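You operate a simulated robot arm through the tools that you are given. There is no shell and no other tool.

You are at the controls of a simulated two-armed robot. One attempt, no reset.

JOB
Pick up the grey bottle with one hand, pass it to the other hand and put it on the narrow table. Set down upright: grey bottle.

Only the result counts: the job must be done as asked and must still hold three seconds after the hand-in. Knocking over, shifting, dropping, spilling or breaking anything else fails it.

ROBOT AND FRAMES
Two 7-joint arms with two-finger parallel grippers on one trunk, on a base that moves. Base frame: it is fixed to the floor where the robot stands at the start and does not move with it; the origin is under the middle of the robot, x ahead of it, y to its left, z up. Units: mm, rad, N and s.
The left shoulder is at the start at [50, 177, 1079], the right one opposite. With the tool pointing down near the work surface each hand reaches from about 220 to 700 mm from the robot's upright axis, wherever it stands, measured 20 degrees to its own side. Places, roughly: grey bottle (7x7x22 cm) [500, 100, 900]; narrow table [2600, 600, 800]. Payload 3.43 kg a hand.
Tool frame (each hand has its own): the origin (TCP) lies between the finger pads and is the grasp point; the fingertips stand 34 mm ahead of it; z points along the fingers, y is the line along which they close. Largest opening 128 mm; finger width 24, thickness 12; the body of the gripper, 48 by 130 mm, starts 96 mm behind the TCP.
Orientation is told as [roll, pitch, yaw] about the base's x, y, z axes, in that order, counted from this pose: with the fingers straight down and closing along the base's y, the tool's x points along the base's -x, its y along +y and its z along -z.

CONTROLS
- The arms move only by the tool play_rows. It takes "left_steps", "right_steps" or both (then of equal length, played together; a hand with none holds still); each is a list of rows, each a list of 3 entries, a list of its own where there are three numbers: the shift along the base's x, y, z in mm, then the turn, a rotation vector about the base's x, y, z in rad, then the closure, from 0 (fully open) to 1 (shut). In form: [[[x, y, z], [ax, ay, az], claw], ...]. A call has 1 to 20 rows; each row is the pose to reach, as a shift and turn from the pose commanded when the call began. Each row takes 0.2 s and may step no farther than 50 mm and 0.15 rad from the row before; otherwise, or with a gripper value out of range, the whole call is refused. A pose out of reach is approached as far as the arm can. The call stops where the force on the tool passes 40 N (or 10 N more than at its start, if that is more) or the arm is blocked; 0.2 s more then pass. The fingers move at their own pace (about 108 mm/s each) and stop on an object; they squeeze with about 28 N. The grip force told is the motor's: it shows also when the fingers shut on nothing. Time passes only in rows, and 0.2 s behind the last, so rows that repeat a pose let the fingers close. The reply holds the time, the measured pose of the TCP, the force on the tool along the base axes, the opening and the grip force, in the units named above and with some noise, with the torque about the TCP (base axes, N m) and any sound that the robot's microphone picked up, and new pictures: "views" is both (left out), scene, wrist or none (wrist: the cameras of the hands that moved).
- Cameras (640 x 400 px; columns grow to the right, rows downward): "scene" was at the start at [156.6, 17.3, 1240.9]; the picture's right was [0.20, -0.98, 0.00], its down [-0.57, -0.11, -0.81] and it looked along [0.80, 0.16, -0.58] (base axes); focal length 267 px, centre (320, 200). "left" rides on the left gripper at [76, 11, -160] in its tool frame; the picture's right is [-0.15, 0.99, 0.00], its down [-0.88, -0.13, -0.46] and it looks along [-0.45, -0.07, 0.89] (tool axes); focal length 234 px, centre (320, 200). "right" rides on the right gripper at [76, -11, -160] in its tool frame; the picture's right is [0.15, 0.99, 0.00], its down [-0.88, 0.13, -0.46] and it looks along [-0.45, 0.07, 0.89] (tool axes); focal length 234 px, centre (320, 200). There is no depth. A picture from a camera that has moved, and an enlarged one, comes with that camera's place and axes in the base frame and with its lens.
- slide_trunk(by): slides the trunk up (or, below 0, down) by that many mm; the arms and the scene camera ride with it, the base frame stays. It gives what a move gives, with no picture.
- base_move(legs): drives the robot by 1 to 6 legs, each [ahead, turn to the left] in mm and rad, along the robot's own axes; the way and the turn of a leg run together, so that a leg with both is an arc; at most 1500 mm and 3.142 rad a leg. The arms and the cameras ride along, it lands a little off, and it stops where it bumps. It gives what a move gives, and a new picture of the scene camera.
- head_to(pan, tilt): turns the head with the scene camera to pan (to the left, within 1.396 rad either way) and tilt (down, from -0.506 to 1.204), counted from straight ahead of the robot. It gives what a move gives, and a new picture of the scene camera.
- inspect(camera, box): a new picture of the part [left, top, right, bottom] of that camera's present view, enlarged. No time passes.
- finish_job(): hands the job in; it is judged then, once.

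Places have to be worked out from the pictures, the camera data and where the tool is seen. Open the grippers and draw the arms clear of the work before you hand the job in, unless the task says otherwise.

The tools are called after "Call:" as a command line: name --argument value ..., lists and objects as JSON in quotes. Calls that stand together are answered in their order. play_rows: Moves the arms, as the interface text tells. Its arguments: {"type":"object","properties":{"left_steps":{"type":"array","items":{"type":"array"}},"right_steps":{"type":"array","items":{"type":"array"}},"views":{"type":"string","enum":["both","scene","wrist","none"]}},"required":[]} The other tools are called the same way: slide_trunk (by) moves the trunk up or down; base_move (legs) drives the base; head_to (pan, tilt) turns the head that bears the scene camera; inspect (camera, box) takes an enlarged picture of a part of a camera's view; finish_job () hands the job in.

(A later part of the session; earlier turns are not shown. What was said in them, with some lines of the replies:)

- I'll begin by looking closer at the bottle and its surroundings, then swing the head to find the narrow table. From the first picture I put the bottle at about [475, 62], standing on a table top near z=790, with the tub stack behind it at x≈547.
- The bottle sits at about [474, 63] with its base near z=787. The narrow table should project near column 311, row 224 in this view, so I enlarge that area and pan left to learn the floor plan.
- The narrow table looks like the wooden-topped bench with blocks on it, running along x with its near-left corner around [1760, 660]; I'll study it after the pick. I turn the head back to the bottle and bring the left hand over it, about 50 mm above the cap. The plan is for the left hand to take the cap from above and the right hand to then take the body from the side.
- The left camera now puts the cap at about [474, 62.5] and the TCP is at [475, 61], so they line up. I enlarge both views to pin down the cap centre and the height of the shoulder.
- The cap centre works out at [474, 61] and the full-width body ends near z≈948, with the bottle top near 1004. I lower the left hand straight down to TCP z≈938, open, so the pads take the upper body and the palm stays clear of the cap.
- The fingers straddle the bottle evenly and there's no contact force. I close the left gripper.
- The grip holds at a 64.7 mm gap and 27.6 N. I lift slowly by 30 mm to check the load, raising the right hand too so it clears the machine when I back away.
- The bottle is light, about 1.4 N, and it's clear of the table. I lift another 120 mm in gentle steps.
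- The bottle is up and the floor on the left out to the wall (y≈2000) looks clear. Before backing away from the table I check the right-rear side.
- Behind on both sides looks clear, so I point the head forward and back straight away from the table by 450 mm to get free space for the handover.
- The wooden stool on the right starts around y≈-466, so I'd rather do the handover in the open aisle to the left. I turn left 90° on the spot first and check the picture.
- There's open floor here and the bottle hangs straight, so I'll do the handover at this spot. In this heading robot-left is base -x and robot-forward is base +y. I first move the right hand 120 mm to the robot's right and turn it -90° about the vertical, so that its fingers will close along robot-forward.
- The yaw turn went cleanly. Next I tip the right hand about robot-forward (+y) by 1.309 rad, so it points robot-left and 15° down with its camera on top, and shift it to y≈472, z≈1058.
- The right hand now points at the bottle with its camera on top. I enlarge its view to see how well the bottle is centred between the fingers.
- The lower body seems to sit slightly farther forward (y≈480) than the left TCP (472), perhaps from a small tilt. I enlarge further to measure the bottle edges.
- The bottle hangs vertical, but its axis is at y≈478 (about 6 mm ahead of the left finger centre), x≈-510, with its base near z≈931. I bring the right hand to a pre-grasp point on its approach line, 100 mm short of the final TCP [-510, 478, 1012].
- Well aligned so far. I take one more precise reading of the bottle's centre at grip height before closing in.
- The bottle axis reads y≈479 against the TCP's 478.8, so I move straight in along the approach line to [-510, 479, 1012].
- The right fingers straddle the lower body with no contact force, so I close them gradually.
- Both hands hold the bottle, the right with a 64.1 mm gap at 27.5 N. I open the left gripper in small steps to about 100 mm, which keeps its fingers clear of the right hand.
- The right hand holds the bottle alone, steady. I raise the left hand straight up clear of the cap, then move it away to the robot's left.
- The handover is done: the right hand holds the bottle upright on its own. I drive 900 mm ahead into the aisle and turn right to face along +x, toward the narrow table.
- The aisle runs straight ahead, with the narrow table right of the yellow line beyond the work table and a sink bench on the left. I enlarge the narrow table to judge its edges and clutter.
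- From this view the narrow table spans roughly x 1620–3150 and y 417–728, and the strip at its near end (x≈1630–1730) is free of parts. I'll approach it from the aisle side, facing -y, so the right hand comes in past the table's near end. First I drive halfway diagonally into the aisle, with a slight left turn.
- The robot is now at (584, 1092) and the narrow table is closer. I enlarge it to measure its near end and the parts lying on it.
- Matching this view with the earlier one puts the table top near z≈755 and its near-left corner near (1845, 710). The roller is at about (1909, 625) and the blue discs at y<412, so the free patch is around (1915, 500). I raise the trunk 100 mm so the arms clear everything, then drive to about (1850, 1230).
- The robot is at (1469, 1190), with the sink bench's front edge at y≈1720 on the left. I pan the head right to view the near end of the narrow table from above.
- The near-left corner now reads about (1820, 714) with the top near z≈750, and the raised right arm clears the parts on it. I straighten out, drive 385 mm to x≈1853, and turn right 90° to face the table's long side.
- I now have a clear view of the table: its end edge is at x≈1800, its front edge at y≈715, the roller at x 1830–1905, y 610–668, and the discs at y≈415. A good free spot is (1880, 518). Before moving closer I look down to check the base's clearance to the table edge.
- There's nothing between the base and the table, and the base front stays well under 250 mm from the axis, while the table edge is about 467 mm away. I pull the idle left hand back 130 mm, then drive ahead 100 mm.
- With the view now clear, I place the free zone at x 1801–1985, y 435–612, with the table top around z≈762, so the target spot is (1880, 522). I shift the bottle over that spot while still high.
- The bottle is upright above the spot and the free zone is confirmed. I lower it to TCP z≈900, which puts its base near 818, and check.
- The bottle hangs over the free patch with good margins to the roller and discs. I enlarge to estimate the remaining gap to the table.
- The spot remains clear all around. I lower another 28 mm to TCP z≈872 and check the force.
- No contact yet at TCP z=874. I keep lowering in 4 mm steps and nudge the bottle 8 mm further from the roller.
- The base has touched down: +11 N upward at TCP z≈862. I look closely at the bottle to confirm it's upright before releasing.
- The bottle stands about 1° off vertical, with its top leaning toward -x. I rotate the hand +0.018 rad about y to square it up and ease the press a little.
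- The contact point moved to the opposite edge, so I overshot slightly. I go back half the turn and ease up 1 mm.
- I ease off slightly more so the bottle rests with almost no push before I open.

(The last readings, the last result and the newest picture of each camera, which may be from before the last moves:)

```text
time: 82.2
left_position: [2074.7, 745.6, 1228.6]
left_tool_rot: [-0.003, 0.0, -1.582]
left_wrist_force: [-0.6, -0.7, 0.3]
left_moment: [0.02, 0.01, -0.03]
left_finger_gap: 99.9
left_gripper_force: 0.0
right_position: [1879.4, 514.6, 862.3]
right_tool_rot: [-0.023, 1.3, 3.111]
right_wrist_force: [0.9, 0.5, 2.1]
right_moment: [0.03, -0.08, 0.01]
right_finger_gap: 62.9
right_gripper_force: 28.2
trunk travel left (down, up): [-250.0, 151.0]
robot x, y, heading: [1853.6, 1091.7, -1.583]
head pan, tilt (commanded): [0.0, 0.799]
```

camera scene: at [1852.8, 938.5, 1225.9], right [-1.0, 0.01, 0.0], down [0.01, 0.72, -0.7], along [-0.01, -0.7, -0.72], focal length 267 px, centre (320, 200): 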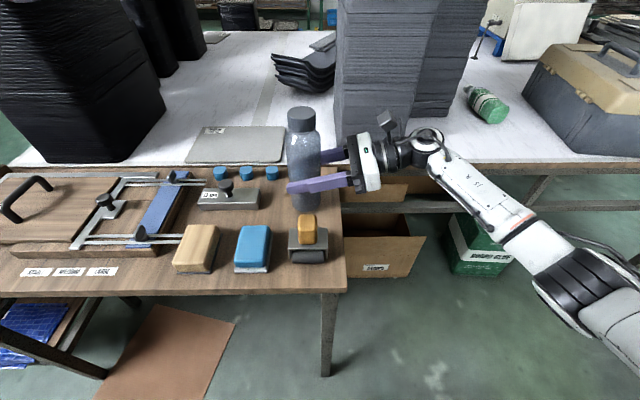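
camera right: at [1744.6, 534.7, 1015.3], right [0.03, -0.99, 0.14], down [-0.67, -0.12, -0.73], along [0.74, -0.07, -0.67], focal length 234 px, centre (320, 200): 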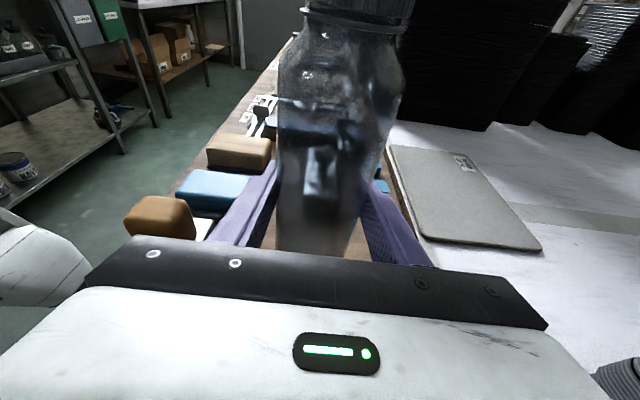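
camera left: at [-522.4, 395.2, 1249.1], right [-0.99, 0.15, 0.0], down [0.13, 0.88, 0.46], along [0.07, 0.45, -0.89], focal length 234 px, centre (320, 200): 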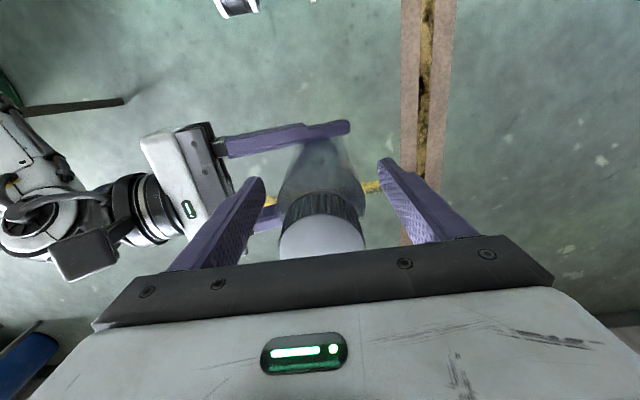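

The press is down to 2 N with almost no torque. I open the right gripper in small steps to about 84 mm, which keeps it clear of the roller.

Call:
play_rows --right_steps '[[[0, 0, 0], [0, 0, 0], 0.49], [[0, 0, 0], [0, 0, 0], 0.47], [[0, 0, 0], [0, 0, 0], 0.44], [[0, 0, 0], [0, 0, 0], 0.4], [[0, 0, 0], [0, 0, 0], 0.35], [[0, 0, 0], [0, 0, 0], 0.35]]' --views "both"

Call:
inspect --camera "scene" --box '[260, 90, 350, 230]'

```text
time: 83.6
left_position: [2073.8, 745.8, 1228.7]
left_tool_rot: [-0.002, 0.001, -1.582]
left_wrist_force: [-1.0, 0.0, -0.3]
left_moment: [-0.02, 0.0, -0.02]
left_finger_gap: 100.0
left_gripper_force: 0.0
right_position: [1880.0, 514.4, 863.2]
right_tool_rot: [-0.021, 1.304, 3.116]
right_wrist_force: [0.3, 0.2, -0.9]
right_moment: [-0.01, 0.02, 0.04]
right_finger_gap: 83.6
right_gripper_force: 0.1
trunk travel left (down, up): [-250.0, 151.0]
robot x, y, heading: [1852.9, 1093.0, -1.582]
head pan, tilt (commanded): [0.0, 0.799]
camera scene: at [1852.8, 938.6, 1226.0], right [-1.0, 0.01, 0.0], down [0.01, 0.72, -0.7], along [-0.01, -0.7, -0.72], focal length 267 px, centre (320, 200)
camera right: at [1746.2, 526.4, 978.2], right [0.03, -0.99, 0.14], down [-0.67, -0.12, -0.73], along [0.74, -0.07, -0.67], focal length 234 px, centre (320, 200)
```

scene: 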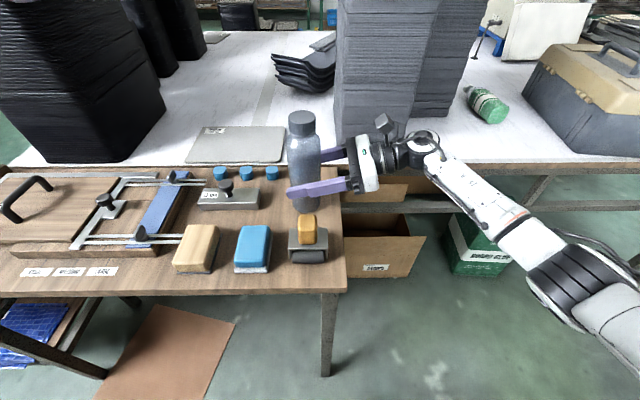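
right: 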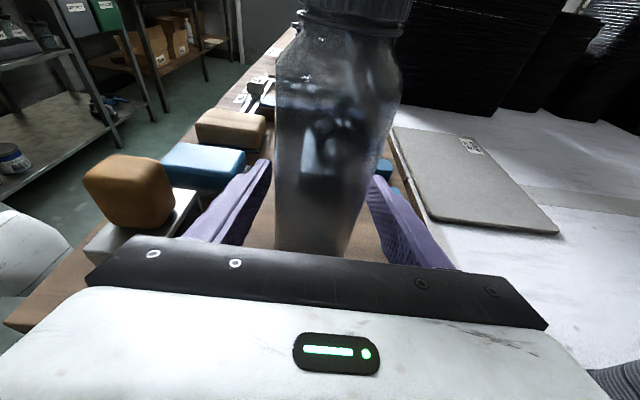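

```text
2.86 times, centred on (305, 160) of scene
camera zoom: at [1852.8, 938.6, 1226.0], right [-1.0, 0.01, 0.0], down [0.01, 0.72, -0.7], along [-0.01, -0.7, -0.72], focal length 762 px, centre (363, 314)
```

zoom: 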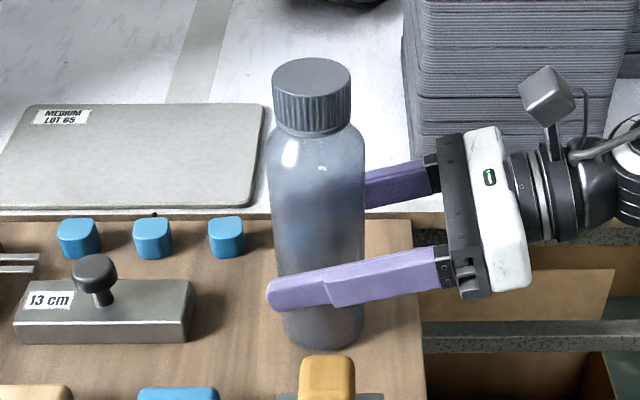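

The bottle stands free, upright and centred between the open fingers. I back the right hand straight out along its own axis.

Call:
play_rows --right_steps '[[[-10, 0, 3], [0, 0, 0], 0.35], [[-22, 0, 6], [0, 0, 0], 0.35], [[-36, 0.5, 10], [0, 0, 0], 0.35], [[-53, 0.5, 14], [0, 0, 0], 0.35], [[-72, 1, 19], [0, 0, 0], 0.35], [[-92, 1, 25], [0, 0, 0], 0.35], [[-116, 1, 31], [0, 0, 0], 0.35], [[-145, 2, 39], [0, 0, 0], 0.35], [[-175, 2, 60], [0, 0, 0], 0.35], [[-175, 2, 60], [0, 0, 0], 0.35]]' --views "both"

```text
time: 85.8
left_position: [2073.9, 745.6, 1228.9]
left_tool_rot: [-0.001, 0.001, -1.581]
left_wrist_force: [-0.6, -0.5, 0.6]
left_moment: [-0.03, -0.03, 0.02]
left_finger_gap: 99.8
left_gripper_force: 0.0
right_position: [1706.0, 518.9, 922.6]
right_tool_rot: [-0.021, 1.302, 3.115]
right_wrist_force: [0.0, -0.8, 0.4]
right_moment: [0.02, 0.02, -0.02]
right_finger_gap: 83.1
right_gripper_force: 0.0
trunk travel left (down, up): [-250.0, 151.0]
robot x, y, heading: [1853.6, 1087.0, -1.584]
head pan, tilt (commanded): [0.0, 0.799]
camera scene: at [1852.8, 938.6, 1225.9], right [-1.0, 0.01, 0.0], down [0.01, 0.72, -0.7], along [-0.01, -0.7, -0.72], focal length 267 px, centre (320, 200)
camera right: at [1571.7, 530.0, 1037.7], right [0.03, -0.99, 0.14], down [-0.67, -0.12, -0.73], along [0.74, -0.07, -0.67], focal length 234 px, centre (320, 200)
```

scene: 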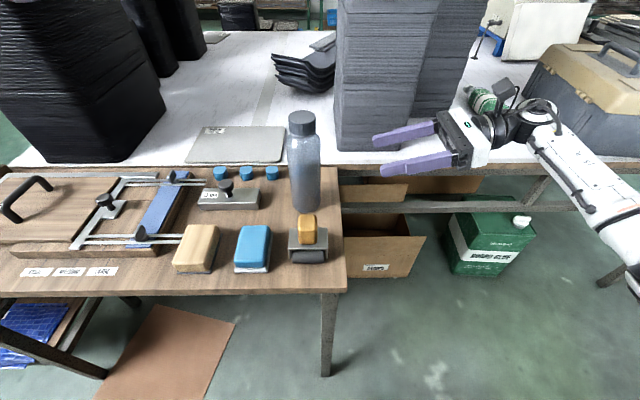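
right: 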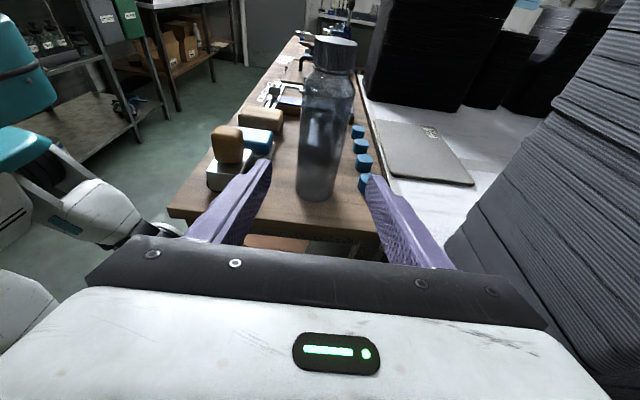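

The bottle stands upright and undisturbed, and the hand is past the table's end. I draw the right hand back toward the robot and up, then open both grippers fully.

Call:
play_rows --right_steps '[[[0, 25, 10], [0, 0, 0], 0.35], [[0, 55, 20], [0, 0, 0], 0.3], [[0, 85, 30], [0, 0, 0], 0.2], [[0, 115, 40], [0, 0, 0], 0.1], [[0, 140, 50], [0, 0, 0], 0], [[0, 140, 50], [0, 0, 0], 0]]' --left_steps '[[[0, 0, 10], [0, 0, 0], 0.22], [[0, 0, 20], [0, 0, 0], 0.15], [[0, 0, 30], [0, 0, 0], 0.1], [[0, 0, 40], [0, 0, 0], 0.05], [[0, 0, 40], [0, 0, 0], 0], [[0, 0, 40], [0, 0, 0], 0]]' --views "both"

Call:
inspect --camera "scene" --box '[240, 90, 380, 290]'

```text
time: 87.2
left_position: [2073.3, 744.4, 1267.5]
left_tool_rot: [-0.002, -0.001, -1.582]
left_wrist_force: [0.2, 0.9, 0.9]
left_moment: [-0.02, 0.02, -0.02]
left_finger_gap: 128.2
left_gripper_force: 0.0
right_position: [1704.8, 657.3, 974.7]
right_tool_rot: [-0.022, 1.302, 3.112]
right_wrist_force: [-0.4, 0.1, 0.0]
right_moment: [0.06, 0.04, 0.01]
right_finger_gap: 128.0
right_gripper_force: 0.1
trunk travel left (down, up): [-250.0, 151.0]
robot x, y, heading: [1852.7, 1085.6, -1.587]
head pan, tilt (commanded): [0.0, 0.799]
camera scene: at [1852.8, 938.6, 1225.9], right [-1.0, 0.01, 0.0], down [0.01, 0.72, -0.7], along [-0.01, -0.7, -0.72], focal length 267 px, centre (320, 200)
camera right: at [1572.0, 669.5, 1090.0], right [0.03, -0.99, 0.14], down [-0.67, -0.12, -0.73], along [0.74, -0.07, -0.67], focal length 234 px, centre (320, 200)
camera left: at [2085.0, 819.0, 1426.1], right [0.99, -0.16, 0.0], down [-0.14, -0.88, 0.46], along [-0.07, -0.45, -0.89], focal length 234 px, centre (320, 200)
```

scene: 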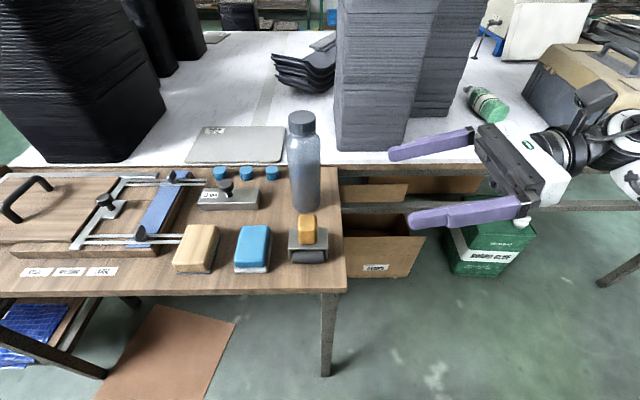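
right: 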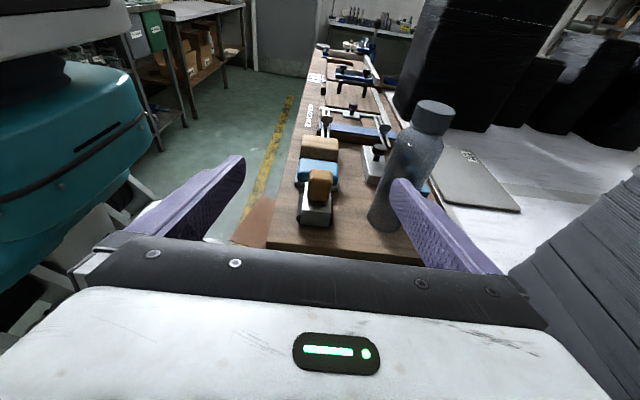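
left: 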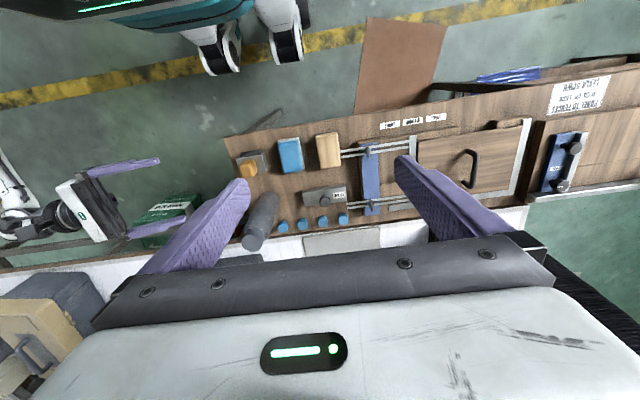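

```text
2.00 times, centred on (310, 190) of scene
camera zoom: at [1852.8, 938.6, 1225.9], right [-1.0, 0.01, 0.0], down [0.01, 0.72, -0.7], along [-0.01, -0.7, -0.72], focal length 534 px, centre (340, 220)
```

zoom: 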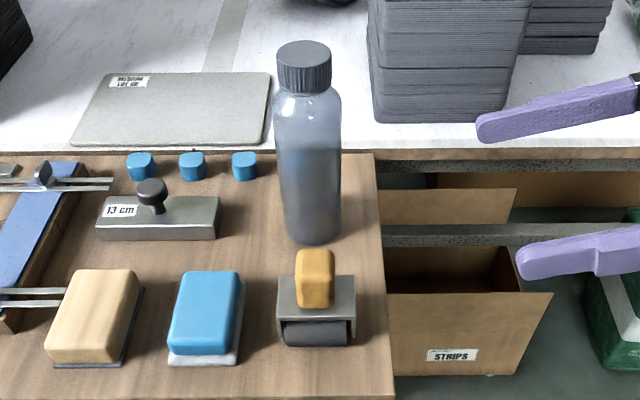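

The bottle stands upright on the narrow table near its end, clear of all the other parts. Both grippers are open and the arms are drawn away, so I hand the job in.

Call:
finish_job

```text
The job is handed in.
```

The grey bottle is standing upright on the narrow table, and the job is handed in. I have not been told how it was judged.

- **Pick-up:** the left hand took the bottle from above off the work table.
- **Handover:** in the open aisle, the right hand gripped the lower body and the left hand let go.
- **Placement:** the right hand set the bottle down near the end of the narrow table, at about (1880, 515). It was about 1° off vertical at first touch, so I straightened it before letting go.

In the last pictures it stood on its own, with space between it and the other parts on the table. No bumps were reported, and the pictures show nothing else moved. Both grippers are open and both arms are drawn clear of the bottle.
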